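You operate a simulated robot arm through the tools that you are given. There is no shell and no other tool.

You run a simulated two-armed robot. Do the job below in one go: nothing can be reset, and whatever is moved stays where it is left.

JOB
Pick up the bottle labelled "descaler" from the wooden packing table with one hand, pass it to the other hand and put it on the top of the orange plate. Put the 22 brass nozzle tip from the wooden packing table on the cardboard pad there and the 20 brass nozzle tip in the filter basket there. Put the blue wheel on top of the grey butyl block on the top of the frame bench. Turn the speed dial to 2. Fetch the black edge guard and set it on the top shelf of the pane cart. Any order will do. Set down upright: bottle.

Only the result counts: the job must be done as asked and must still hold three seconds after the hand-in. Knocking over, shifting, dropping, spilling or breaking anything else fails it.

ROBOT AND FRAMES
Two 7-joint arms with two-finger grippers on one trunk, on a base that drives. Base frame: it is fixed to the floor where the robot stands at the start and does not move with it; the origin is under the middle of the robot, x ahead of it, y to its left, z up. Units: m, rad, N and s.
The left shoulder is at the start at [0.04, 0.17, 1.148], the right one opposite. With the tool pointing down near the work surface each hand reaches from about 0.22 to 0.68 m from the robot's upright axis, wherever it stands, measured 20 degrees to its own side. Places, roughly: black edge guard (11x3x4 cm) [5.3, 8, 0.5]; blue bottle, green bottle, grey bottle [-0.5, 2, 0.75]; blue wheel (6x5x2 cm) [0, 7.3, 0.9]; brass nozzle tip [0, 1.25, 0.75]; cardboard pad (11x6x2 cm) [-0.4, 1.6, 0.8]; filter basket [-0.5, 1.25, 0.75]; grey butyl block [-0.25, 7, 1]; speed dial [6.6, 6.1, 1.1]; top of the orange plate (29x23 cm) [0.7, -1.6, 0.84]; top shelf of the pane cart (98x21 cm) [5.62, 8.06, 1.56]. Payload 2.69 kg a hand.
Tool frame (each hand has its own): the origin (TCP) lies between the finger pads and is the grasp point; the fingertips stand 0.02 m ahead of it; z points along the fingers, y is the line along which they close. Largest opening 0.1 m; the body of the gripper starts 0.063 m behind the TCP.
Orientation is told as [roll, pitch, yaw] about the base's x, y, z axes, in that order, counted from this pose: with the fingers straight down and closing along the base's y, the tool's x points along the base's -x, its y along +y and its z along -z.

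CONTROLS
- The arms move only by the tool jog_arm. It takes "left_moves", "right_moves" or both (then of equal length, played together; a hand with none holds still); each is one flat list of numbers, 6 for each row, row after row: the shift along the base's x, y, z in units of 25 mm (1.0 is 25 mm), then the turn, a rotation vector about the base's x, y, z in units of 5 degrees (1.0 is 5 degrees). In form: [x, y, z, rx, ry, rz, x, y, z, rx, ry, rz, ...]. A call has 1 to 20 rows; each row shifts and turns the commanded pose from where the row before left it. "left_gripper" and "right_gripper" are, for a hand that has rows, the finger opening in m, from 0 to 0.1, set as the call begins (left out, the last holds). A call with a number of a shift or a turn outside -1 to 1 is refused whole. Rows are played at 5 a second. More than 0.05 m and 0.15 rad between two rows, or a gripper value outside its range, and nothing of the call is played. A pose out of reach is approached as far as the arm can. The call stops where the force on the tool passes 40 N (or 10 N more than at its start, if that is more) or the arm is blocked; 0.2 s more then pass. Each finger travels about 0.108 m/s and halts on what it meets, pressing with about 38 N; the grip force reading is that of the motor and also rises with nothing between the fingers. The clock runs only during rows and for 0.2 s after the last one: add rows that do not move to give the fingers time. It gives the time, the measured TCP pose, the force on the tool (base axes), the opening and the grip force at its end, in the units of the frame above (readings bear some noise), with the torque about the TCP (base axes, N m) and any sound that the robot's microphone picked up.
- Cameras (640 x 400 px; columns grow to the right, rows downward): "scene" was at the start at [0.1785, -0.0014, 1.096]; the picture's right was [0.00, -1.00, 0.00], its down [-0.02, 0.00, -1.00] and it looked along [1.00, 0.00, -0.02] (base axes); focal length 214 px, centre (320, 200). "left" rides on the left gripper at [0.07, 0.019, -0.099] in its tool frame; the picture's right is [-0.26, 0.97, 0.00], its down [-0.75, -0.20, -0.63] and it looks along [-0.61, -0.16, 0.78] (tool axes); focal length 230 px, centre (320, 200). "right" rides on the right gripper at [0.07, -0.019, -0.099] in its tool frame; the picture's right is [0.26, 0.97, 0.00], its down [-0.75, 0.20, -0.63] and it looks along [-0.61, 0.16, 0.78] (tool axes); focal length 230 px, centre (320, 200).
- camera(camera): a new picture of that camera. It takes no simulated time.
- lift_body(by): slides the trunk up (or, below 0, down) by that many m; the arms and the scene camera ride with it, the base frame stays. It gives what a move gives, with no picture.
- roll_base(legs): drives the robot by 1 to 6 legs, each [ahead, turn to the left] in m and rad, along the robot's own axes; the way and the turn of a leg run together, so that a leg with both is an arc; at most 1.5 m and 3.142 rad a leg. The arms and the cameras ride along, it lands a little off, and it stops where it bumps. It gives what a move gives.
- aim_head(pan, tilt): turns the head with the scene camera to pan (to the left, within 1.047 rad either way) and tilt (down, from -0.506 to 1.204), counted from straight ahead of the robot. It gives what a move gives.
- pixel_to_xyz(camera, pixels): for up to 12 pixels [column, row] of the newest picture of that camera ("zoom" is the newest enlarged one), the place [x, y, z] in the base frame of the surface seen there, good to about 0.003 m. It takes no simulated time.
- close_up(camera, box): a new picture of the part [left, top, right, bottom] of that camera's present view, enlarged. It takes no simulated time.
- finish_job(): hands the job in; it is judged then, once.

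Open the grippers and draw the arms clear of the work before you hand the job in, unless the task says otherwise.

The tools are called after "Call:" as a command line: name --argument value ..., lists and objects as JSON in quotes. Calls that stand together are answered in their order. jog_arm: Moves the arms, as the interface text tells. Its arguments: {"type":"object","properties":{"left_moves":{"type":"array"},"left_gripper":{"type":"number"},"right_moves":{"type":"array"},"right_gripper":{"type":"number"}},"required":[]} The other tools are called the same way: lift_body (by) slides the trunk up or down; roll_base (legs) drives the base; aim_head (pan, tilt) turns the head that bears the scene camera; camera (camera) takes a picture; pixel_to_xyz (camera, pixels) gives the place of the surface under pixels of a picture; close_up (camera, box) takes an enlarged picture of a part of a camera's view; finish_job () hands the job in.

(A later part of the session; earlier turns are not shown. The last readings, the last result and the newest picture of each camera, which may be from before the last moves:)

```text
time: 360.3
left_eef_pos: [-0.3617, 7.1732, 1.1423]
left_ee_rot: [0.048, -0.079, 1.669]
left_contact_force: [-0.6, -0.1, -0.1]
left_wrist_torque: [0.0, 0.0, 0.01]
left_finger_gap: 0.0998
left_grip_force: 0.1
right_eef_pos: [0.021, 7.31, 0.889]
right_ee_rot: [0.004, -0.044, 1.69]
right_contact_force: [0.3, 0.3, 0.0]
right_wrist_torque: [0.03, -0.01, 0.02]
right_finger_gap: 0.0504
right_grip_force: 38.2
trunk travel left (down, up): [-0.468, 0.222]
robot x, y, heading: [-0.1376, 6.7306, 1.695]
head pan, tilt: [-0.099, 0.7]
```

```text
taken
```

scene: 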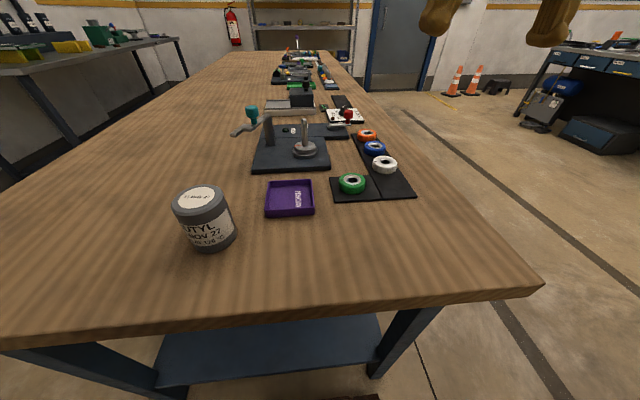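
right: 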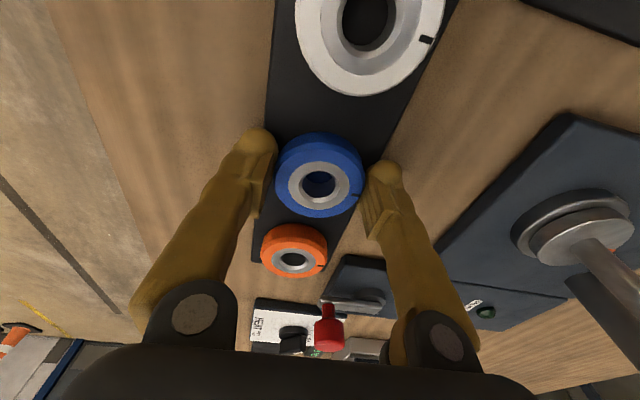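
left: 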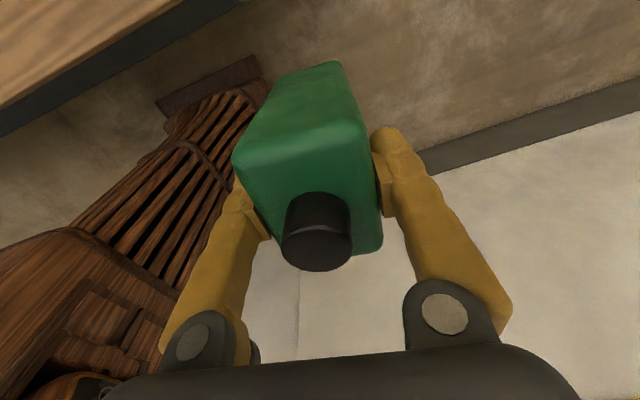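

Gripped at 0.050. I lift slowly straight up at first, to stay clear of the neighbouring wheels.

Call:
jog_arm --right_moves '[0, 0, 0.3, 0, 0, 0, 0, 0, 0.3, 0, 0, 0, 0, 0, 0.4, 0, 0, 0, 0, 0, 0.4, 0, 0, 0]'

Call:
camera --camera "right"

```text
time: 361.3
left_eef_pos: [-0.3615, 7.1722, 1.1428]
left_ee_rot: [0.049, -0.081, 1.669]
left_contact_force: [0.0, -0.4, -0.1]
left_wrist_torque: [-0.05, 0.03, 0.01]
left_finger_gap: 0.1003
left_grip_force: 0.0
right_eef_pos: [0.0241, 7.3078, 0.9229]
right_ee_rot: [0.005, -0.047, 1.69]
right_contact_force: [-0.4, -0.5, -0.2]
right_wrist_torque: [-0.04, 0.02, 0.01]
right_finger_gap: 0.0502
right_grip_force: 37.8
trunk travel left (down, up): [-0.468, 0.222]
robot x, y, heading: [-0.1374, 6.7286, 1.695]
head pan, tilt: [-0.099, 0.7]
```

```text
taken
```

right: 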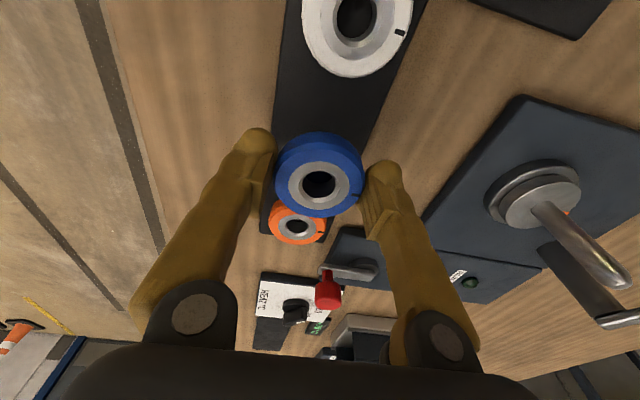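

The wheel is clear. I raise it to z≈1.08, back the base 0.18 m and turn left 0.45 rad so the butyl block lies on the right hand's side.

Call:
jog_arm --right_moves '[0, 0, 0.8, 0, 0, 0, 0, 0, 0.9, 0, 0, 0, 0, 0, 0.9, 0, 0, 0, 0, 0, 0.9, 0, 0, 0, 0, 0, 0.9, 0, 0, 0, 0, 0, 0.9, 0, 0, 0, 0, 0, 0.9, 0, 0, 0, 0, 0, 0, 0, 0, 0]'

Call:
roll_base --legs '[[-0.09, 0], [-0.09, 0]]'

Call:
roll_base --legs '[[0, 0.45]]'

Call:
aim_head --pan -0.2 --tilt 0.6

Call:
camera --camera "scene"

```text
time: 363.1
left_eef_pos: [-0.3611, 7.1739, 1.1427]
left_ee_rot: [0.048, -0.08, 1.67]
left_contact_force: [0.1, 0.0, -1.0]
left_wrist_torque: [-0.03, -0.02, -0.01]
left_finger_gap: 0.1
left_grip_force: 0.1
right_eef_pos: [0.0227, 7.3075, 1.0776]
right_ee_rot: [0.003, -0.044, 1.689]
right_contact_force: [0.0, 0.4, 0.2]
right_wrist_torque: [-0.01, 0.02, 0.0]
right_finger_gap: 0.0504
right_grip_force: 37.8
trunk travel left (down, up): [-0.468, 0.222]
robot x, y, heading: [-0.1365, 6.7283, 1.689]
head pan, tilt: [-0.099, 0.7]
```

```text
time: 364.9
left_eef_pos: [-0.3391, 6.9877, 1.144]
left_ee_rot: [0.051, -0.083, 1.673]
left_contact_force: [0.3, -0.1, 0.0]
left_wrist_torque: [0.06, -0.03, -0.02]
left_finger_gap: 0.1
left_grip_force: 0.0
right_eef_pos: [0.0447, 7.1242, 1.0794]
right_ee_rot: [0.002, -0.049, 1.691]
right_contact_force: [-0.3, -0.8, 0.2]
right_wrist_torque: [0.01, 0.01, 0.01]
right_finger_gap: 0.0505
right_grip_force: 37.7
trunk travel left (down, up): [-0.468, 0.222]
robot x, y, heading: [-0.1134, 6.5442, 1.692]
head pan, tilt: [-0.099, 0.7]
```

```text
time: 366.7
left_eef_pos: [-0.5023, 6.8324, 1.1493]
left_ee_rot: [0.047, -0.095, 2.126]
left_contact_force: [-1.1, 0.3, -0.2]
left_wrist_torque: [0.01, -0.02, 0.01]
left_finger_gap: 0.1
left_grip_force: 0.1
right_eef_pos: [-0.2177, 7.125, 1.0868]
right_ee_rot: [0.004, -0.062, 2.146]
right_contact_force: [-0.4, -0.7, 0.5]
right_wrist_torque: [-0.03, 0.02, -0.02]
right_finger_gap: 0.0503
right_grip_force: 38.0
trunk travel left (down, up): [-0.468, 0.222]
robot x, y, heading: [-0.1136, 6.5508, 2.15]
head pan, tilt: [-0.099, 0.7]
```

```text
time: 367.4
left_eef_pos: [-0.4907, 6.8167, 1.158]
left_ee_rot: [0.05, -0.115, 2.125]
left_contact_force: [0.9, 0.2, -0.4]
left_wrist_torque: [0.04, 0.0, -0.03]
left_finger_gap: 0.0998
left_grip_force: 0.1
right_eef_pos: [-0.2071, 7.1099, 1.096]
right_ee_rot: [0.003, -0.08, 2.145]
right_contact_force: [-0.3, 0.1, 0.8]
right_wrist_torque: [0.04, -0.01, 0.01]
right_finger_gap: 0.0503
right_grip_force: 37.8
trunk travel left (down, up): [-0.468, 0.222]
robot x, y, heading: [-0.1128, 6.5472, 2.148]
head pan, tilt: [-0.201, 0.6]
```

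```text
taken
```

scene: 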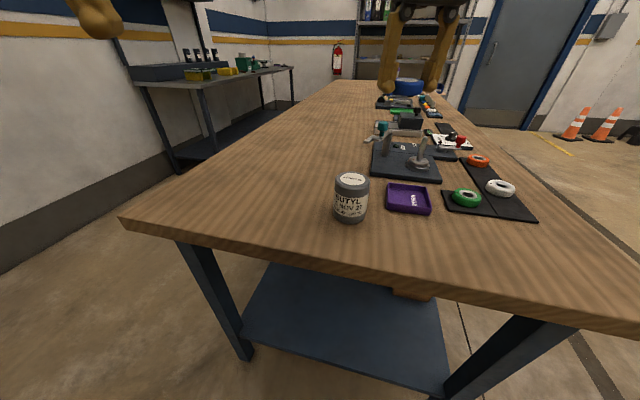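

The block is at (352,195). I measure its top disc's rim and centre.

Call:
close_up --camera "scene" --box '[312, 160, 392, 230]'

Call:
pixel_to_xyz --camera "scene" --pixels '[[352, 180], [337, 182], [368, 182], [352, 174.5], [352, 187], [345, 177], [360, 185], [350, 215], [395, 195], [408, 158]]'

```text
5.71 times, centred on (352, 195) of scene
```

zoom: 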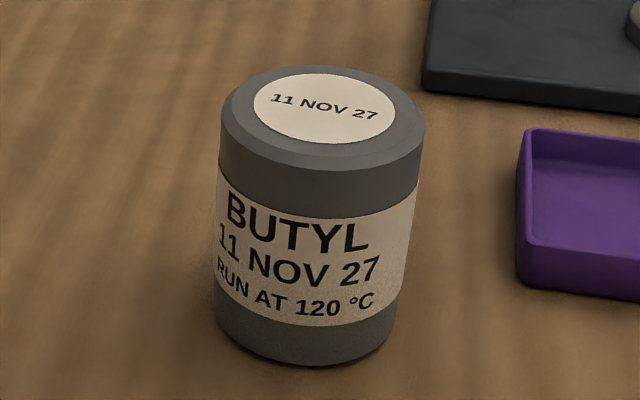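

```text
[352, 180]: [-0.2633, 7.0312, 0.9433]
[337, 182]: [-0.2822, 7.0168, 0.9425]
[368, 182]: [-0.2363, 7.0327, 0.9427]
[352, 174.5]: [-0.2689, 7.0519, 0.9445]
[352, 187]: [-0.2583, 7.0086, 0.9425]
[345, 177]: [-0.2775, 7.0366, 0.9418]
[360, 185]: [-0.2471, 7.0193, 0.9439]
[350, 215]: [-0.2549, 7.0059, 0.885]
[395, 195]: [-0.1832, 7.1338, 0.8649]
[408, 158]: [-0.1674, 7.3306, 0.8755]
```

The block's top centre is (-0.2615,7.032), z 0.943. I move the wheel over it and level the hand.

Call:
jog_arm --right_moves '[-0.435, -0.623, 0, -0.154, -0.1, 0, -0.435, -0.623, 0, -0.154, -0.1, 0, -0.435, -0.623, -0.2, -0.154, -0.1, 0, -0.435, -0.623, -0.4, -0.154, -0.1, 0, -0.435, -0.623, -0.5, -0.154, -0.1, 0, 0, 0, -0.5, 0, 0, 0, 0, 0, 0, 0, 0, 0, 0, 0, 0, 0, 0, 0]'

Call:
camera --camera "right"

Call:
close_up --camera "scene" --box '[280, 80, 440, 230]'

```text
time: 369.2
left_eef_pos: [-0.4925, 6.8184, 1.1566]
left_ee_rot: [0.05, -0.114, 2.126]
left_contact_force: [0.1, -0.4, -0.1]
left_wrist_torque: [0.01, -0.01, -0.01]
left_finger_gap: 0.0998
left_grip_force: 0.0
right_eef_pos: [-0.262, 7.0335, 1.0556]
right_ee_rot: [0.005, 0.003, 2.145]
right_contact_force: [0.0, -0.4, 0.6]
right_wrist_torque: [-0.02, -0.01, 0.01]
right_finger_gap: 0.0503
right_grip_force: 38.1
trunk travel left (down, up): [-0.468, 0.222]
robot x, y, heading: [-0.1176, 6.5504, 2.145]
head pan, tilt: [-0.201, 0.6]
```

```text
taken
```

right: 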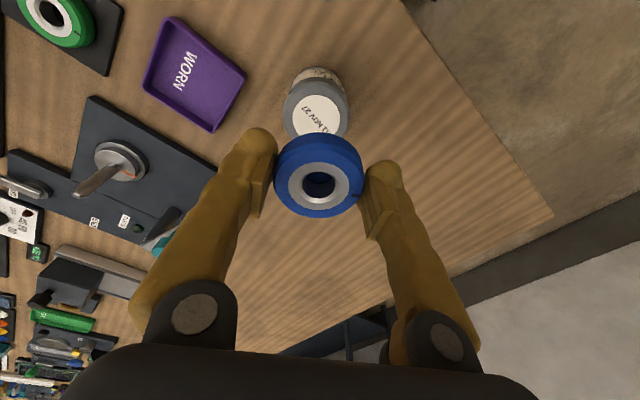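

```text
2.67 times, centred on (360, 155) of scene
```

zoom: 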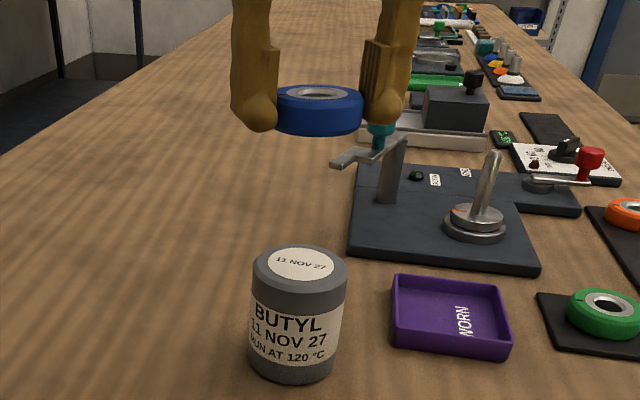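

Nicely above the block. I refine the block's top centre from the wrist view (label at (317,112)).

Call:
pixel_to_xyz --camera "right" --pixels '[[317, 112], [284, 112], [348, 112], [318, 82], [296, 86], [340, 88], [300, 100], [335, 105]]'

```text
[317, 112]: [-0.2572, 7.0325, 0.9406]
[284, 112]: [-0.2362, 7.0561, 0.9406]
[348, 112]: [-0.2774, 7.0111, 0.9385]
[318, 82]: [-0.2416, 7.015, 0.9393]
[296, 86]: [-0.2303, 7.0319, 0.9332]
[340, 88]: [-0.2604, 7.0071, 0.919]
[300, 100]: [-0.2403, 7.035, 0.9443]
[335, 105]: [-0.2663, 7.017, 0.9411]
```

The centre agrees within a few mm. I descend to z≈0.972 just above the block.

Call:
jog_arm --right_moves '[0.06, 0, -0.5, 0, 0, 0, 0.06, 0.02, -0.5, 0, 0, 0, 0, 0, -0.5, 0, 0, 0, 0, 0, -0.5, 0, 0, 0, 0, 0, -0.5, 0, 0, 0, 0, 0, -0.5, 0, 0, 0, 0, 0, -0.3, 0, 0, 0, 0, 0, 0, 0, 0, 0]'

Call:
camera --camera "right"

Call:
close_up --camera "scene" --box '[280, 100, 440, 230]'

```text
time: 371.0
left_eef_pos: [-0.4921, 6.8182, 1.1573]
left_ee_rot: [0.052, -0.114, 2.125]
left_contact_force: [-0.7, -1.2, 0.3]
left_wrist_torque: [0.03, -0.02, 0.01]
left_finger_gap: 0.1
left_grip_force: 0.0
right_eef_pos: [-0.2601, 7.0336, 0.9707]
right_ee_rot: [0.004, 0.002, 2.144]
right_contact_force: [0.3, 0.7, -0.9]
right_wrist_torque: [0.02, -0.04, 0.03]
right_finger_gap: 0.0504
right_grip_force: 38.5
trunk travel left (down, up): [-0.468, 0.222]
robot x, y, heading: [-0.1163, 6.5491, 2.148]
head pan, tilt: [-0.201, 0.6]
```

```text
taken
```

right: 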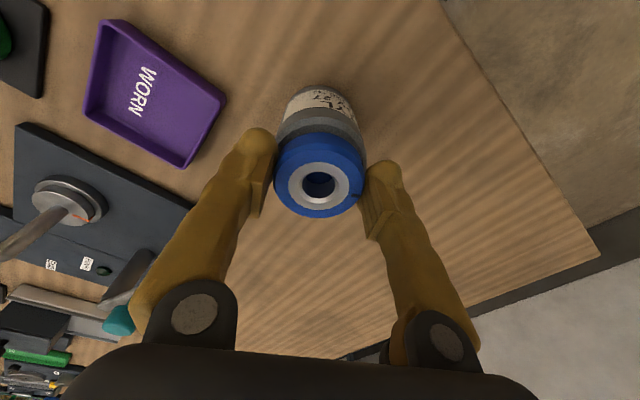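

```text
3.08 times, centred on (360, 165) of scene
```

zoom: 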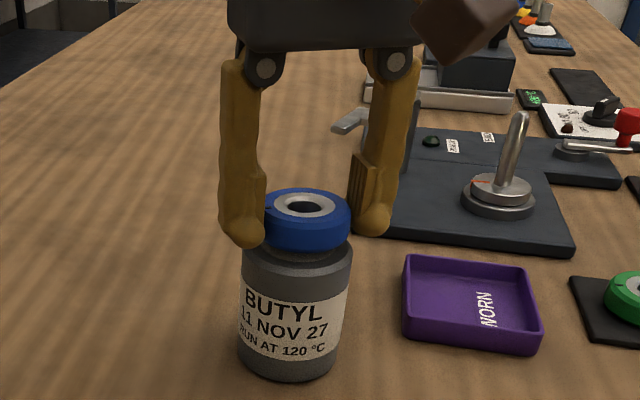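

The wheel hovers ~4 mm over the block, well aligned. I lower 3.5 mm and check contact.

Call:
jog_arm --right_moves '[0, 0, -0.14, 0, 0, 0, 0, 0, 0, 0, 0, 0, 0, 0, 0, 0, 0, 0]'

```text
time: 371.8
left_eef_pos: [-0.4931, 6.8175, 1.1567]
left_ee_rot: [0.051, -0.113, 2.126]
left_contact_force: [0.2, 0.1, 0.6]
left_wrist_torque: [-0.03, -0.01, -0.03]
left_finger_gap: 0.1
left_grip_force: 0.0
right_eef_pos: [-0.2602, 7.033, 0.9689]
right_ee_rot: [0.004, 0.004, 2.145]
right_contact_force: [-0.4, -0.8, 0.0]
right_wrist_torque: [0.0, 0.01, -0.01]
right_finger_gap: 0.0502
right_grip_force: 38.3
trunk travel left (down, up): [-0.468, 0.222]
robot x, y, heading: [-0.1123, 6.5489, 2.15]
head pan, tilt: [-0.201, 0.6]
```

No contact yet; I lower another 2 mm.

Call:
jog_arm --right_moves '[0, 0, -0.08, 0, 0, 0, 0, 0, 0, 0, 0, 0]'

```text
time: 372.4
left_eef_pos: [-0.492, 6.8176, 1.1568]
left_ee_rot: [0.05, -0.113, 2.126]
left_contact_force: [-0.2, 0.3, -0.4]
left_wrist_torque: [-0.04, 0.0, 0.0]
left_finger_gap: 0.1
left_grip_force: 0.1
right_eef_pos: [-0.2589, 7.0336, 0.9656]
right_ee_rot: [0.004, 0.001, 2.144]
right_contact_force: [-0.6, -0.1, -0.5]
right_wrist_torque: [0.01, -0.01, 0.01]
right_finger_gap: 0.0504
right_grip_force: 38.4
trunk travel left (down, up): [-0.468, 0.222]
robot x, y, heading: [-0.1168, 6.5479, 2.14]
head pan, tilt: [-0.201, 0.6]
```

Still no force; one more 1.5 mm.

Call:
jog_arm --right_moves '[0, 0, -0.06, 0, 0, 0, 0, 0, 0, 0, 0, 0]'

Call:
close_up --camera "scene" --box '[320, 140, 400, 220]'

```text
time: 373.0
left_eef_pos: [-0.493, 6.8195, 1.1562]
left_ee_rot: [0.051, -0.112, 2.126]
left_contact_force: [-0.1, 0.4, 0.7]
left_wrist_torque: [-0.01, 0.01, -0.01]
left_finger_gap: 0.1001
left_grip_force: 0.1
right_eef_pos: [-0.2593, 7.0323, 0.9659]
right_ee_rot: [0.003, 0.0, 2.144]
right_contact_force: [-0.2, 0.7, 0.3]
right_wrist_torque: [0.0, -0.01, 0.05]
right_finger_gap: 0.0502
right_grip_force: 38.5
trunk travel left (down, up): [-0.468, 0.222]
robot x, y, heading: [-0.1134, 6.5497, 2.147]
head pan, tilt: [-0.201, 0.6]
```

```text
5.00 times, centred on (360, 180) of scene
```

zoom: 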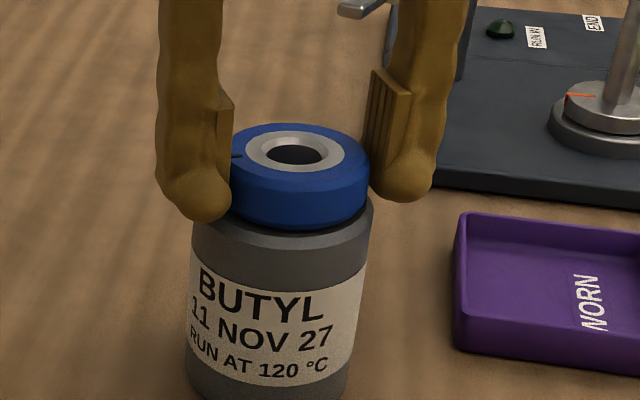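

The wheel sits ~6 mm to the right of the block's axis; I shift it 5 mm left and lower a hair more.

Call:
jog_arm --right_moves '[-0.17, -0.11, 0.05, 0, 0, 0, 0, 0, -0.1, 0, 0, 0, 0, 0, -0.04, 0, 0, 0, 0, 0, 0, 0, 0, 0]'

Call:
close_up --camera "scene" --box '[320, 140, 400, 220]'

```text
time: 374.0
left_eef_pos: [-0.4915, 6.8168, 1.1576]
left_ee_rot: [0.049, -0.112, 2.126]
left_contact_force: [0.4, 0.1, 1.2]
left_wrist_torque: [0.02, -0.03, 0.01]
left_finger_gap: 0.1001
left_grip_force: 0.1
right_eef_pos: [-0.2639, 7.0292, 0.9644]
right_ee_rot: [0.004, -0.002, 2.144]
right_contact_force: [0.2, -2.2, 18.4]
right_wrist_torque: [0.37, 0.31, -0.03]
right_finger_gap: 0.0504
right_grip_force: 37.8
trunk travel left (down, up): [-0.468, 0.222]
robot x, y, heading: [-0.1141, 6.5525, 2.151]
head pan, tilt: [-0.201, 0.6]
```

```text
5.00 times, centred on (360, 180) of scene
```

zoom: 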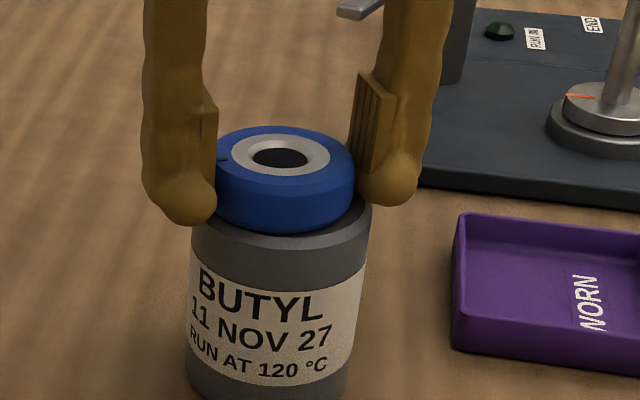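

In contact (18 N) and centred. I open the right fingers.

Call:
jog_arm --right_moves '[0, 0, 0.04, 0, 0, 0, 0, 0, 0, 0, 0, 0, 0, 0, 0, 0, 0, 0]' --right_gripper 0.08

Call:
close_up --camera "scene" --box '[320, 140, 400, 220]'

```text
time: 374.8
left_eef_pos: [-0.4925, 6.818, 1.1571]
left_ee_rot: [0.052, -0.113, 2.127]
left_contact_force: [0.3, 1.0, -0.6]
left_wrist_torque: [0.0, 0.01, -0.01]
left_finger_gap: 0.1001
left_grip_force: 0.1
right_eef_pos: [-0.2626, 7.0309, 0.9634]
right_ee_rot: [0.002, 0.004, 2.145]
right_contact_force: [0.6, 0.9, 0.3]
right_wrist_torque: [0.0, 0.01, 0.01]
right_finger_gap: 0.0802
right_grip_force: 0.1
trunk travel left (down, up): [-0.468, 0.222]
robot x, y, heading: [-0.1109, 6.5494, 2.144]
head pan, tilt: [-0.201, 0.6]
```

```text
5.00 times, centred on (360, 180) of scene
```

zoom: 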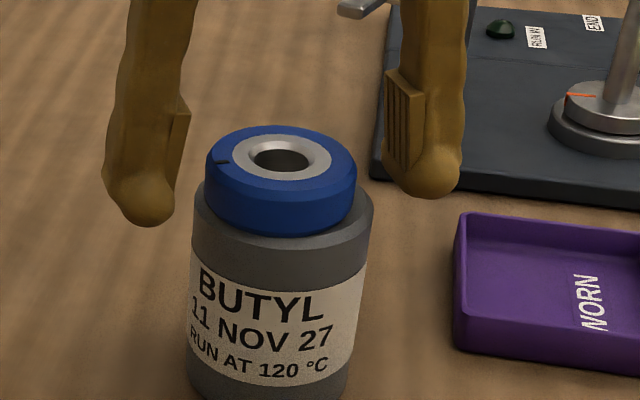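

The blue wheel rests on the block. I raise the right hand straight up.

Call:
jog_arm --right_moves '[0, 0, 0.3, 0, 0, 0, 0, 0, 0.4, 0, 0, 0, 0, 0, 0.5, 0, 0, 0, 0, 0, 0.7, 0, 0, 0, 0, 0, 0.8, 0, 0, 0, 0, 0, 0.8, 0, 0, 0, 0, 0, 0.8, 0, 0, 0, 0, 0, 0.8, 0, 0, 0, 0, 0, 0, 0, 0, 0]'

Call:
camera --camera "scene"

```text
time: 376.8
left_eef_pos: [-0.4927, 6.819, 1.157]
left_ee_rot: [0.05, -0.114, 2.126]
left_contact_force: [0.6, -0.1, -0.1]
left_wrist_torque: [0.01, 0.0, -0.01]
left_finger_gap: 0.1001
left_grip_force: 0.1
right_eef_pos: [-0.2641, 7.0309, 1.0922]
right_ee_rot: [0.004, 0.004, 2.145]
right_contact_force: [0.0, -0.2, 0.9]
right_wrist_torque: [-0.04, 0.01, 0.02]
right_finger_gap: 0.0801
right_grip_force: 0.0
trunk travel left (down, up): [-0.468, 0.222]
robot x, y, heading: [-0.1163, 6.5504, 2.151]
head pan, tilt: [-0.201, 0.6]
```

```text
taken
```

scene: 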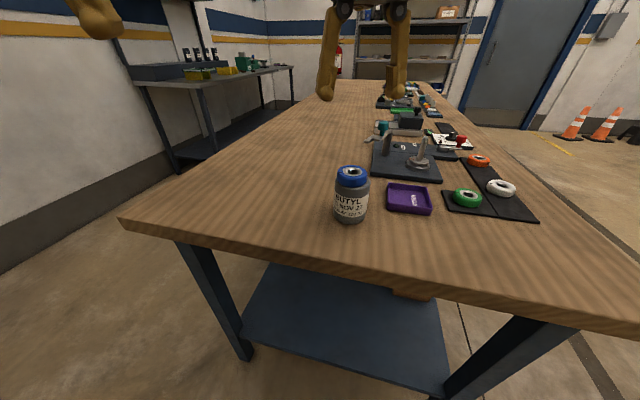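

The wheel is on the block and nothing else moved. I back away and turn right to look east toward the pane cart and dial.

Call:
roll_base --legs '[[-0.15, 0], [-0.25, 0]]'

Call:
roll_base --legs '[[0, -1.05], [0, -1.0]]'

Call:
aim_head --pan 0.0 --tilt 0.2

Call:
camera --camera "scene"

```text
time: 379.6
left_eef_pos: [-0.2706, 6.477, 1.1581]
left_ee_rot: [0.052, -0.113, 2.124]
left_contact_force: [1.2, -0.5, -0.1]
left_wrist_torque: [0.03, 0.03, 0.02]
left_finger_gap: 0.1
left_grip_force: 0.0
right_eef_pos: [-0.0398, 6.6901, 1.0929]
right_ee_rot: [0.005, 0.003, 2.143]
right_contact_force: [1.0, -0.9, 0.0]
right_wrist_torque: [0.04, 0.04, 0.01]
right_finger_gap: 0.0798
right_grip_force: 0.0
trunk travel left (down, up): [-0.468, 0.222]
robot x, y, heading: [0.1065, 6.2091, 2.147]
head pan, tilt: [-0.201, 0.6]
```

```text
time: 385.4
left_eef_pos: [0.5065, 6.4101, 1.1635]
left_ee_rot: [0.05, -0.129, 0.056]
left_contact_force: [0.8, -0.8, 0.4]
left_wrist_torque: [0.0, -0.02, -0.01]
left_finger_gap: 0.0998
left_grip_force: 0.0
right_eef_pos: [0.585, 6.1079, 1.1002]
right_ee_rot: [0.003, -0.014, 0.075]
right_contact_force: [0.0, 1.4, -0.2]
right_wrist_torque: [0.02, 0.01, -0.01]
right_finger_gap: 0.0799
right_grip_force: 0.0
trunk travel left (down, up): [-0.468, 0.222]
robot x, y, heading: [0.1088, 6.2205, 0.077]
head pan, tilt: [-0.201, 0.6]
```

```text
time: 386.2
left_eef_pos: [0.4893, 6.4102, 1.1689]
left_ee_rot: [0.053, -0.145, 0.055]
left_contact_force: [-0.2, 0.1, -0.2]
left_wrist_torque: [0.0, 0.04, -0.02]
left_finger_gap: 0.0999
left_grip_force: 0.1
right_eef_pos: [0.5697, 6.1073, 1.1054]
right_ee_rot: [0.0, -0.03, 0.075]
right_contact_force: [0.5, -0.1, 0.7]
right_wrist_torque: [0.01, 0.0, -0.03]
right_finger_gap: 0.0798
right_grip_force: 0.0
trunk travel left (down, up): [-0.468, 0.222]
robot x, y, heading: [0.107, 6.2159, 0.081]
head pan, tilt: [0.0, 0.201]
```

```text
taken
```

scene: 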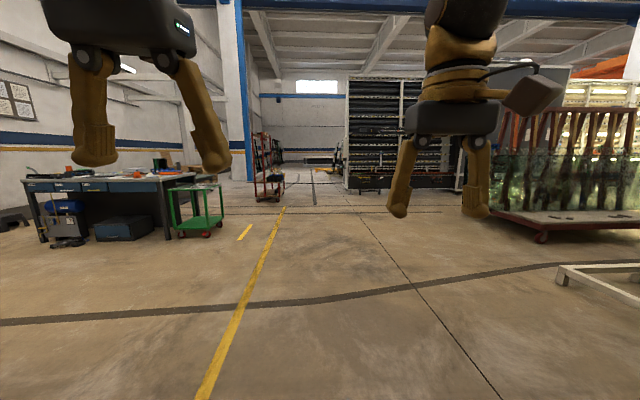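

The red-brown rack at (268,165) should be the pane cart. I zoom on it and the far machine area, and measure obstacles.

Call:
close_up --camera "scene" --box '[230, 110, 480, 220]'

Call:
pixel_to_xyz --camera "scene" --pixels '[[270, 197], [283, 180], [540, 238], [500, 215], [560, 268], [200, 235], [345, 185], [385, 180], [268, 150], [225, 205], [470, 190], [320, 180]]'

```text
2.56 times, centred on (355, 165) of scene
```

zoom: 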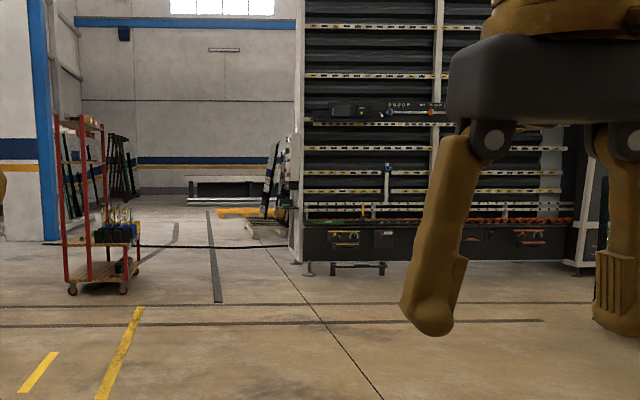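

```text
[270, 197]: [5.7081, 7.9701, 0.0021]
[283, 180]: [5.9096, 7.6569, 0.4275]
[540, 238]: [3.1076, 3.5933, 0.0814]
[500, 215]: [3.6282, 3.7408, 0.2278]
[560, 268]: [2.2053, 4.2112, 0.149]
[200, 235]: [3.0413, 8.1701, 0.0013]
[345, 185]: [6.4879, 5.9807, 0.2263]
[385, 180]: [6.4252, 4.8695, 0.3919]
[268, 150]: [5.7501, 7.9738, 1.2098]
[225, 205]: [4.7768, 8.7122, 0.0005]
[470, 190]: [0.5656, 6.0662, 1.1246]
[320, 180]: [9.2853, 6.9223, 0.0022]
```

The pane cart stands at (5.7,7.97) and the machine with the dial at x≥6.4, y≈6.1; the floor between is clear. I re-extend and level the hands, then drive east.

Call:
jog_arm --left_moves '[0.9, 0, -0.4, -0.03, 0.33, 0, 0.9, 0, -0.4, -0.03, 0.33, 0, 0.9, 0, -0.4, -0.03, 0.33, 0, 0.9, 0, -0.4, -0.03, 0.33, 0, 0.9, 0, -0.4, -0.03, 0.33, 0, 0, 0, 0, 0, 0, 0]' --right_moves '[0.5, -0.3, -0.2, 0, 0.07, 0, 0.5, -0.3, -0.2, 0, 0.07, 0, 0.5, -0.3, -0.2, 0, 0.07, 0, 0.5, -0.3, -0.2, 0, 0.07, 0, 0.5, -0.3, -0.2, 0, 0.07, 0, 0, 0, 0, 0, 0, 0]'

Call:
roll_base --legs '[[0, 0.1], [1.5, 0], [1.5, 0]]'

Call:
camera --camera "scene"

```text
time: 387.6
left_eef_pos: [0.6006, 6.4098, 1.1188]
left_ee_rot: [0.047, -0.002, 0.055]
left_contact_force: [0.6, 0.2, 0.2]
left_wrist_torque: [0.01, -0.01, 0.03]
left_finger_gap: 0.1001
left_grip_force: 0.1
right_eef_pos: [0.6304, 6.069, 1.0825]
right_ee_rot: [0.004, 0.001, 0.075]
right_contact_force: [-0.8, 0.0, -0.4]
right_wrist_torque: [0.02, -0.02, -0.01]
right_finger_gap: 0.0798
right_grip_force: 0.1
trunk travel left (down, up): [-0.468, 0.222]
robot x, y, heading: [0.1028, 6.2182, 0.083]
head pan, tilt: [0.0, 0.201]
```

```text
time: 402.4
left_eef_pos: [3.5011, 6.952, 1.1196]
left_ee_rot: [0.047, 0.001, 0.148]
left_contact_force: [0.5, 0.4, -0.5]
left_wrist_torque: [0.0, 0.0, -0.01]
left_finger_gap: 0.0998
left_grip_force: 0.0
right_eef_pos: [3.5608, 6.6155, 1.0819]
right_ee_rot: [0.005, 0.002, 0.166]
right_contact_force: [0.4, 0.1, 0.8]
right_wrist_torque: [-0.04, 0.01, -0.02]
right_finger_gap: 0.0798
right_grip_force: 0.0
trunk travel left (down, up): [-0.468, 0.222]
robot x, y, heading: [3.0248, 6.7159, 0.172]
head pan, tilt: [0.0, 0.201]
```

```text
taken
```

scene: 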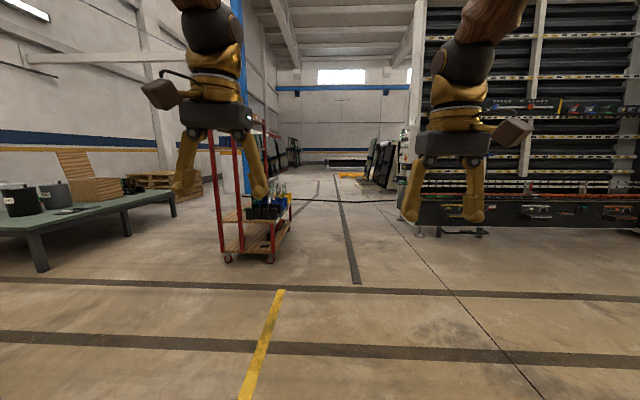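

I zoom on the pane cart at (245,190) and look at the machine's end by (410,120).

Call:
close_up --camera "scene" --box '[190, 110, 330, 280]'

Call:
close_up --camera "scene" --box '[380, 60, 540, 240]'

```text
2.35 times, centred on (260, 195) of scene
```

zoom: 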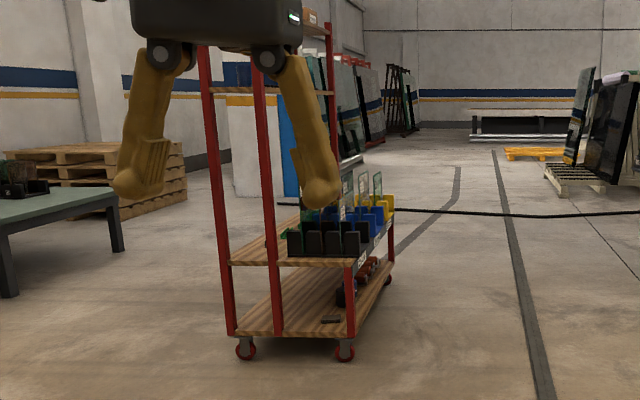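

```text
2.22 times, centred on (460, 150) of scene
```

zoom: 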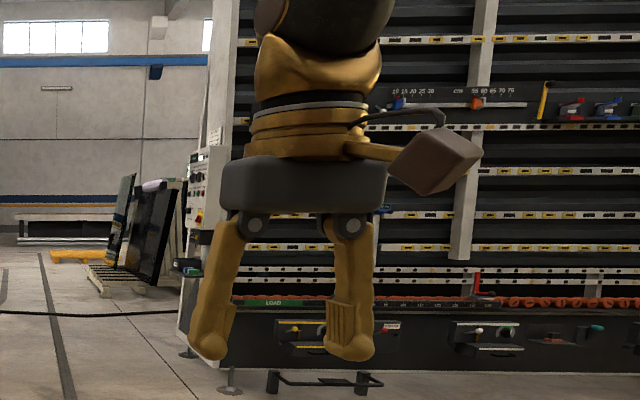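

The cart has a lower deck, a mid deck with holders and tall posts. I drive 1.3 m closer for a better view.

Call:
roll_base --legs '[[1.3, 0]]'

Call:
aim_head --pan 0.45 --tilt 0.3

Call:
camera --camera "scene"

```text
time: 408.9
left_eef_pos: [4.7525, 7.163, 1.1268]
left_ee_rot: [0.049, -0.016, 0.145]
left_contact_force: [-0.3, 0.5, -0.4]
left_wrist_torque: [-0.01, -0.02, 0.0]
left_finger_gap: 0.1
left_grip_force: 0.1
right_eef_pos: [4.8119, 6.8272, 1.0902]
right_ee_rot: [0.004, -0.014, 0.163]
right_contact_force: [-0.1, 0.5, -0.1]
right_wrist_torque: [0.03, 0.0, 0.0]
right_finger_gap: 0.0799
right_grip_force: 0.0
trunk travel left (down, up): [-0.468, 0.222]
robot x, y, heading: [4.2928, 6.931, 0.172]
head pan, tilt: [0.0, 0.201]
```

```text
time: 409.8
left_eef_pos: [4.7359, 7.1618, 1.1349]
left_ee_rot: [0.049, -0.032, 0.144]
left_contact_force: [-0.3, 0.3, -0.8]
left_wrist_torque: [-0.01, 0.02, -0.01]
left_finger_gap: 0.0998
left_grip_force: 0.1
right_eef_pos: [4.796, 6.8241, 1.0962]
right_ee_rot: [0.003, -0.029, 0.162]
right_contact_force: [1.7, -0.1, -0.6]
right_wrist_torque: [0.0, 0.0, 0.0]
right_finger_gap: 0.0799
right_grip_force: 0.0
trunk travel left (down, up): [-0.468, 0.222]
robot x, y, heading: [4.2943, 6.9371, 0.171]
head pan, tilt: [0.45, 0.3]
```

```text
taken
```

scene: 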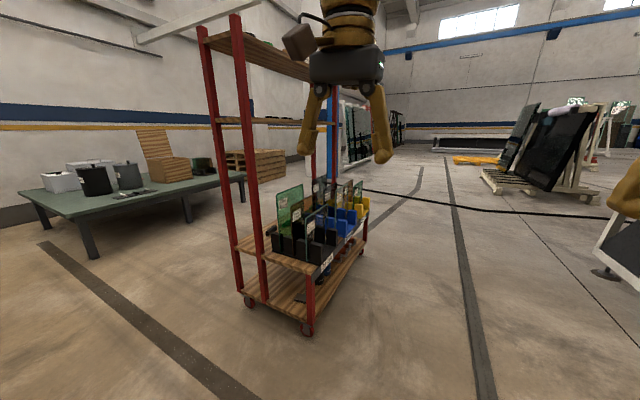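

Now the cart's structure is clear: narrow top shelf, mid shelf, and a lower deck with bins. I zoom for the black edge guard.

Call:
close_up --camera "scene" --box '[220, 170, 390, 340]'

Call:
pixel_to_xyz --camera "scene" --pixels '[[250, 300], [305, 328], [265, 255], [320, 262], [238, 15], [200, 35], [300, 245], [240, 120], [365, 245], [290, 70], [330, 240], [222, 30]]'

```text
2.35 times, centred on (305, 255) of scene
```

zoom: 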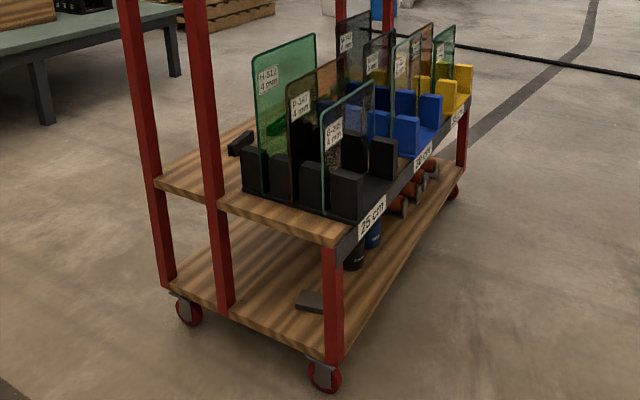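

```text
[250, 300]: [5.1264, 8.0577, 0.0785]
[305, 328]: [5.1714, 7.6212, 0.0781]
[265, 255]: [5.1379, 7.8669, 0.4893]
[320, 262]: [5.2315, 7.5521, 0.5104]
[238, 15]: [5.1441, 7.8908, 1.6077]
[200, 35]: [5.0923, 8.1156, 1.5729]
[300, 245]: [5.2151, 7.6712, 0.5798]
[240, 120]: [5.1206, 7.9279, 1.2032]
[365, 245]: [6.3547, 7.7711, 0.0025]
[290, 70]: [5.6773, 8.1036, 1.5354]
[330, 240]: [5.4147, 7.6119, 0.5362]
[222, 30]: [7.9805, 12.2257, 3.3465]
```

A black bar sits on the deck behind the first green pane at zoom (242,142), likely the edge guard; another dark block is on the bottom deck at (308,300). I measure both.

Call:
pixel_to_xyz --camera "scene" --pixels '[[272, 230], [268, 232], [276, 227], [273, 234], [300, 297], [297, 299], [304, 295], [258, 247], [285, 215], [255, 230], [295, 290]]'

Call:
close_up --camera "scene" --box '[250, 210, 300, 250]'

Call:
close_up --camera "scene" --box '[275, 280, 325, 320]'

```text
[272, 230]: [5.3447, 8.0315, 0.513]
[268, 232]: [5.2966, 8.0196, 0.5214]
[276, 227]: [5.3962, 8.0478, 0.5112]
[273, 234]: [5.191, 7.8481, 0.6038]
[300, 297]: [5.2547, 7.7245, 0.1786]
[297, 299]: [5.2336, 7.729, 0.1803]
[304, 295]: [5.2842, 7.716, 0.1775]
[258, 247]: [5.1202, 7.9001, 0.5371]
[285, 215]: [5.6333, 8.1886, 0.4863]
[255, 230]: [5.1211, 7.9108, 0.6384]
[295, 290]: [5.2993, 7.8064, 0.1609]
```

```text
10.00 times, centred on (275, 230) of scene
```

zoom: 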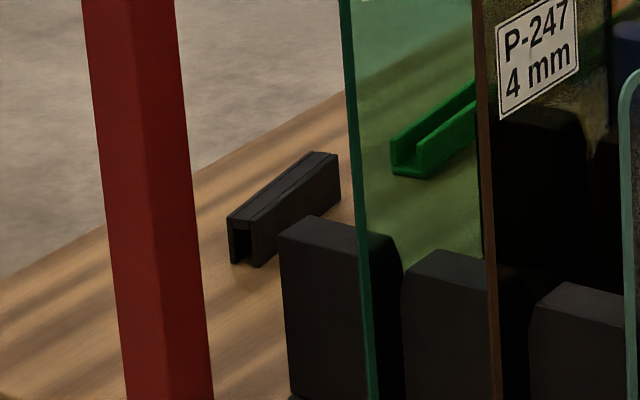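

```text
10.00 times, centred on (300, 300) of scene
```

zoom: 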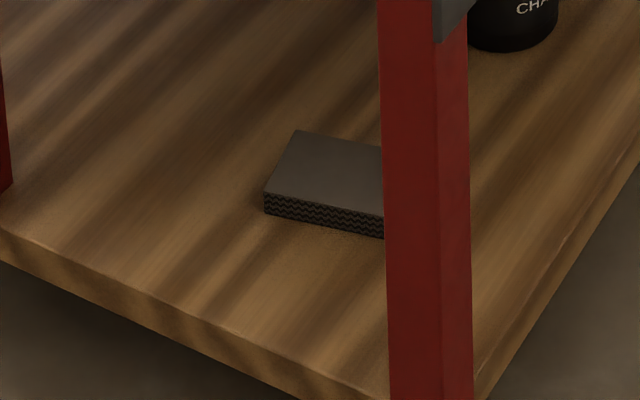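

The black inverted-U bar at (5.30–5.40,8.02–8.05,z≈0.5) is the edge guard (a green one lies further on). It must be fetched from the cart's open back (north) side; I check the space there.

Call:
pixel_to_xyz --camera "scene" --pixels '[[93, 255], [187, 222], [242, 205], [60, 215], [240, 172], [290, 165], [170, 190], [310, 160], [45, 225], [20, 190], [330, 150], [360, 165]]'

Call:
aim_head --pan 0.8 --tilt 0.2

Call:
camera --camera "scene"

```text
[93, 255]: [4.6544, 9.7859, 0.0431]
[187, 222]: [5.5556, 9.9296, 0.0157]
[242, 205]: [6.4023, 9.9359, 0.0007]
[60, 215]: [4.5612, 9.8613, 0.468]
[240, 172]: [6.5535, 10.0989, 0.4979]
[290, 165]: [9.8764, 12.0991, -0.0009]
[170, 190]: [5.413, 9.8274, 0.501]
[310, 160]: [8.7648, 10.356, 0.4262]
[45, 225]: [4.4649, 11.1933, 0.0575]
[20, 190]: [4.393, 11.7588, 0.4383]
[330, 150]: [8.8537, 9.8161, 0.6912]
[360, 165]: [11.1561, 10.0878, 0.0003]
```

```text
time: 410.6
left_eef_pos: [4.7351, 7.163, 1.1362]
left_ee_rot: [0.05, -0.033, 0.145]
left_contact_force: [-0.2, 0.1, 0.1]
left_wrist_torque: [-0.01, 0.03, 0.0]
left_finger_gap: 0.0999
left_grip_force: 0.1
right_eef_pos: [4.795, 6.8243, 1.0972]
right_ee_rot: [0.003, -0.03, 0.163]
right_contact_force: [0.2, 0.4, -0.2]
right_wrist_torque: [0.0, 0.0, -0.01]
right_finger_gap: 0.0801
right_grip_force: 0.0
trunk travel left (down, up): [-0.468, 0.222]
robot x, y, heading: [4.2908, 6.934, 0.163]
head pan, tilt: [0.799, 0.201]
```

```text
taken
```

scene: 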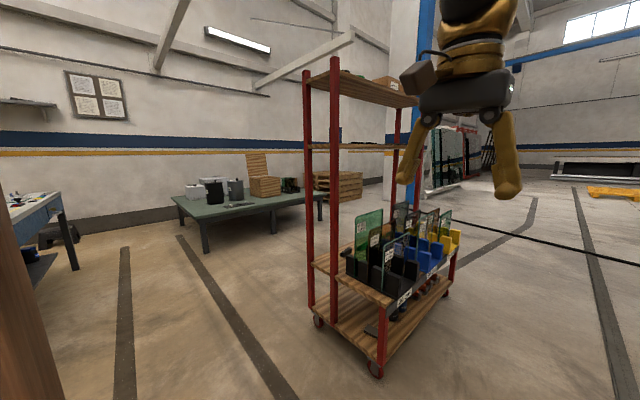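

The north side is open (table there starts at y≈9.75). I check the bench leg at (75,268) on the left, then drive around the cart's west end.

Call:
pixel_to_xyz --camera "scene" --pixels '[[75, 268], [40, 250], [205, 250], [320, 325], [375, 372], [340, 70], [400, 90], [310, 78]]'

Call:
roll_base --legs '[[0, 1.3]]'

Call:
aim_head --pan 0.0 --tilt 0.35

Call:
camera --camera "scene"

```text
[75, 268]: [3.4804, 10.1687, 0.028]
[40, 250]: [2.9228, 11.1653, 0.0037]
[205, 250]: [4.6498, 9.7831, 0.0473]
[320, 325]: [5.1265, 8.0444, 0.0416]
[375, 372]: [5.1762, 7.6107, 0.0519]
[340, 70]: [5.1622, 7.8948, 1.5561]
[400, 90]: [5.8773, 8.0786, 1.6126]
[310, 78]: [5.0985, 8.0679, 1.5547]
```

```text
time: 414.4
left_eef_pos: [4.179, 7.4201, 1.1352]
left_ee_rot: [0.049, -0.033, 1.472]
left_contact_force: [0.5, 0.9, -0.3]
left_wrist_torque: [0.01, -0.01, -0.04]
left_finger_gap: 0.0998
left_grip_force: 0.2
right_eef_pos: [4.52, 7.3972, 1.0967]
right_ee_rot: [0.004, -0.032, 1.491]
right_contact_force: [-0.5, -1.1, -0.1]
right_wrist_torque: [0.01, 0.0, -0.01]
right_finger_gap: 0.0801
right_grip_force: 0.1
trunk travel left (down, up): [-0.468, 0.222]
robot x, y, heading: [4.3003, 6.9365, 1.492]
head pan, tilt: [0.799, 0.201]
```

```text
time: 415.5
left_eef_pos: [4.1776, 7.4014, 1.1431]
left_ee_rot: [0.051, -0.048, 1.472]
left_contact_force: [0.2, 0.2, 0.6]
left_wrist_torque: [0.04, 0.0, 0.0]
left_finger_gap: 0.1
left_grip_force: 0.1
right_eef_pos: [4.5189, 7.3795, 1.1041]
right_ee_rot: [0.003, -0.047, 1.491]
right_contact_force: [0.5, -0.6, 0.3]
right_wrist_torque: [0.04, -0.04, 0.01]
right_finger_gap: 0.0803
right_grip_force: 0.0
trunk travel left (down, up): [-0.468, 0.222]
robot x, y, heading: [4.2974, 6.9381, 1.494]
head pan, tilt: [0.0, 0.351]
```

```text
taken
```

scene: 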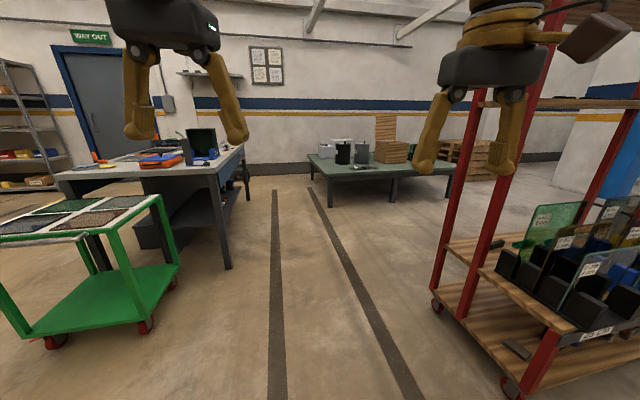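

A green cart stands to the left; I measure it before driving between it and the pane cart.

Call:
pixel_to_xyz --camera "scene" --pixels '[[145, 325], [175, 280], [50, 342], [228, 265], [437, 305], [510, 390], [250, 195], [395, 200]]'

```text
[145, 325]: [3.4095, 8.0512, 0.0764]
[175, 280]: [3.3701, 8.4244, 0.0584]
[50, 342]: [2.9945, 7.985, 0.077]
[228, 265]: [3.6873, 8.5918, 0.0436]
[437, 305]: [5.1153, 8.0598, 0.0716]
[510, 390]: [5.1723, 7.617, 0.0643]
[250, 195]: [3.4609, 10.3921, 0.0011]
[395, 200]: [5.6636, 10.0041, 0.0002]
```

There is ample room. I drive north 2 m past the cart's end, then turn east.

Call:
roll_base --legs '[[1.5, 0], [0.5, 0]]'

Call:
roll_base --legs '[[0, -1.5]]'

Call:
camera --camera "scene"

```text
time: 425.6
left_eef_pos: [4.3604, 9.4112, 1.1413]
left_ee_rot: [0.05, -0.047, 1.455]
left_contact_force: [0.2, 1.1, 0.2]
left_wrist_torque: [-0.02, -0.02, 0.02]
left_finger_gap: 0.1001
left_grip_force: 0.0
right_eef_pos: [4.702, 9.3828, 1.1032]
right_ee_rot: [0.003, -0.047, 1.474]
right_contact_force: [0.1, 0.7, -1.1]
right_wrist_torque: [-0.06, -0.01, -0.05]
right_finger_gap: 0.0802
right_grip_force: 0.1
trunk travel left (down, up): [-0.468, 0.222]
robot x, y, heading: [4.4762, 8.9399, 1.48]
head pan, tilt: [0.0, 0.351]
```

```text
time: 429.7
left_eef_pos: [4.9159, 9.0953, 1.1492]
left_ee_rot: [0.051, -0.065, -0.039]
left_contact_force: [0.8, -0.4, 0.2]
left_wrist_torque: [0.0, -0.03, 0.04]
left_finger_gap: 0.1
left_grip_force: 0.1
right_eef_pos: [4.9152, 8.7523, 1.1117]
right_ee_rot: [0.005, -0.06, -0.02]
right_contact_force: [-0.1, -0.4, -0.2]
right_wrist_torque: [0.02, 0.04, -0.01]
right_finger_gap: 0.0801
right_grip_force: 0.1
trunk travel left (down, up): [-0.468, 0.222]
robot x, y, heading: [4.4748, 8.9529, -0.019]
head pan, tilt: [0.0, 0.351]
```

```text
taken
```

scene: 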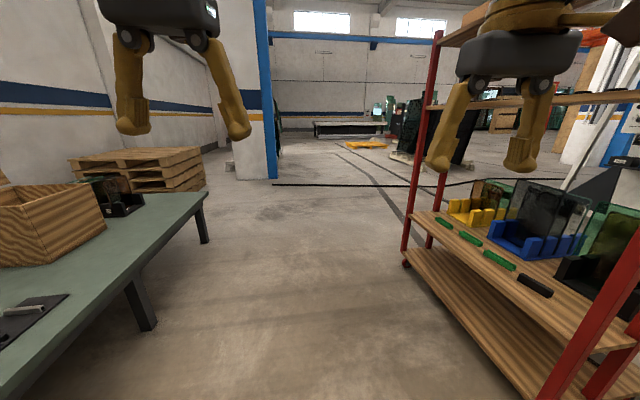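

From the north-west I see the black guard at (535,285), three green ones beyond, all along the back lane. I measure guard, deck edge, posts and shelves.

Call:
pixel_to_xyz --camera "scene" --pixels '[[535, 283], [520, 278], [550, 292], [500, 258], [430, 215], [560, 330], [600, 355], [405, 255], [412, 205], [470, 100], [450, 35], [560, 100]]'

Call:
close_up --camera "scene" --box '[400, 180, 640, 400]'

```text
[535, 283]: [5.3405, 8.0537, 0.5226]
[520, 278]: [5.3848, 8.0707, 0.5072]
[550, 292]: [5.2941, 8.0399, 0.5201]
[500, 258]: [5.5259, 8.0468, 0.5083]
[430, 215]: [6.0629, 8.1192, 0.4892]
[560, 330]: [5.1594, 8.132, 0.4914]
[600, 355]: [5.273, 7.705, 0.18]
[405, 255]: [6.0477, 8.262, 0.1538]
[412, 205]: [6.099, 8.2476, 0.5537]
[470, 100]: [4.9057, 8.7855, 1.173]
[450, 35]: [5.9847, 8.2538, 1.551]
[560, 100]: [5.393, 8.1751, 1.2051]
```

```text
1.82 times, centred on (520, 290) of scene
```

zoom: 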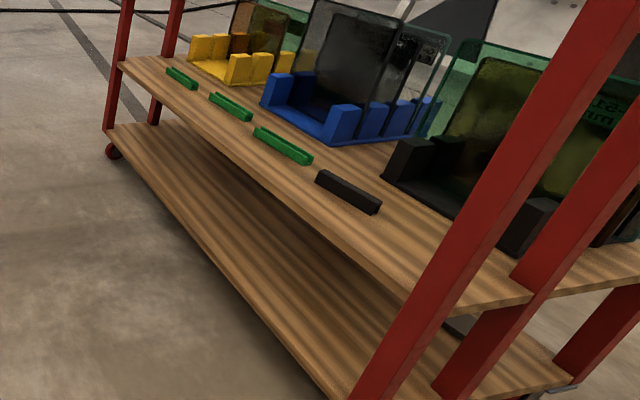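

Guard centre ≈ (5.34,8.05), top z≈0.523, deck z 0.489, deck back edge at y≈8.15; shelves above at 1.18–1.2 and 1.55. I drive east 1.05 m and turn to face the cart's back.

Call:
roll_base --legs '[[1.05, 0]]'

Call:
roll_base --legs '[[0, -0.7], [0, -0.72]]'

Call:
camera --camera "scene"

```text
time: 435.1
left_eef_pos: [5.9485, 9.083, 1.1563]
left_ee_rot: [0.052, -0.08, -0.032]
left_contact_force: [0.2, 0.3, -0.3]
left_wrist_torque: [-0.01, 0.01, -0.03]
left_finger_gap: 0.0999
left_grip_force: 0.1
right_eef_pos: [5.9497, 8.7396, 1.1185]
right_ee_rot: [0.003, -0.078, -0.014]
right_contact_force: [0.2, 1.0, 0.7]
right_wrist_torque: [-0.02, 0.0, 0.01]
right_finger_gap: 0.0799
right_grip_force: 0.1
trunk travel left (down, up): [-0.468, 0.222]
robot x, y, heading: [5.525, 8.9371, -0.009]
head pan, tilt: [0.0, 0.351]
```

```text
time: 439.4
left_eef_pos: [5.7334, 8.5605, 1.1625]
left_ee_rot: [0.054, -0.096, -1.447]
left_contact_force: [0.3, -0.3, -0.1]
left_wrist_torque: [-0.01, -0.01, 0.0]
left_finger_gap: 0.0997
left_grip_force: 0.2
right_eef_pos: [5.3949, 8.5046, 1.126]
right_ee_rot: [0.004, -0.096, -1.426]
right_contact_force: [0.1, 0.0, 0.2]
right_wrist_torque: [-0.01, 0.01, 0.01]
right_finger_gap: 0.08
right_grip_force: 0.1
trunk travel left (down, up): [-0.468, 0.222]
robot x, y, heading: [5.5344, 8.9363, -1.419]
head pan, tilt: [0.0, 0.351]
```

```text
taken
```

scene: 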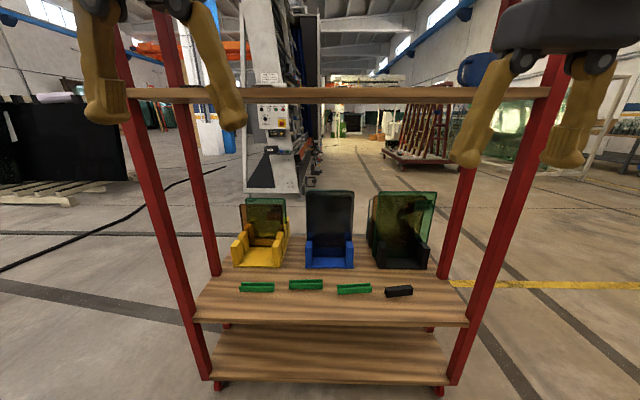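

The guard is at (398,291), under the mid shelf. I lower the trunk so the arm can reach in beneath that shelf.

Call:
lift_body --by -0.2

Call:
lift_body --by -0.15

Call:
camera --camera "scene"

```text
time: 441.5
left_eef_pos: [5.7312, 8.578, 0.9689]
left_ee_rot: [0.054, -0.111, -1.447]
left_contact_force: [-0.3, -0.9, 0.6]
left_wrist_torque: [0.01, 0.01, 0.0]
left_finger_gap: 0.1002
left_grip_force: 0.1
right_eef_pos: [5.3928, 8.5216, 0.9319]
right_ee_rot: [0.003, -0.112, -1.428]
right_contact_force: [-0.2, -1.0, -0.4]
right_wrist_torque: [-0.03, 0.0, -0.01]
right_finger_gap: 0.0799
right_grip_force: 0.1
trunk travel left (down, up): [-0.268, 0.422]
robot x, y, heading: [5.5298, 8.9375, -1.422]
head pan, tilt: [0.0, 0.351]
```

```text
time: 443.3
left_eef_pos: [5.7322, 8.5781, 0.8184]
left_ee_rot: [0.055, -0.112, -1.448]
left_contact_force: [-0.1, 0.4, -0.9]
left_wrist_torque: [0.0, -0.03, -0.03]
left_finger_gap: 0.0999
left_grip_force: 0.1
right_eef_pos: [5.3918, 8.5229, 0.7815]
right_ee_rot: [0.004, -0.111, -1.428]
right_contact_force: [-0.4, 0.5, -0.9]
right_wrist_torque: [0.03, 0.01, 0.01]
right_finger_gap: 0.08
right_grip_force: 0.1
trunk travel left (down, up): [-0.118, 0.572]
robot x, y, heading: [5.5328, 8.9402, -1.419]
head pan, tilt: [0.0, 0.351]
```

```text
taken
```

scene: 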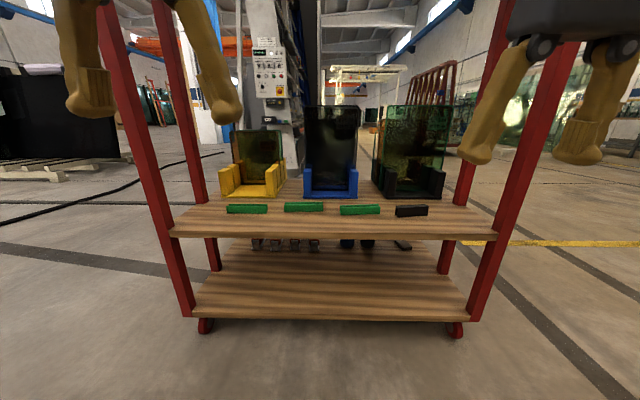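

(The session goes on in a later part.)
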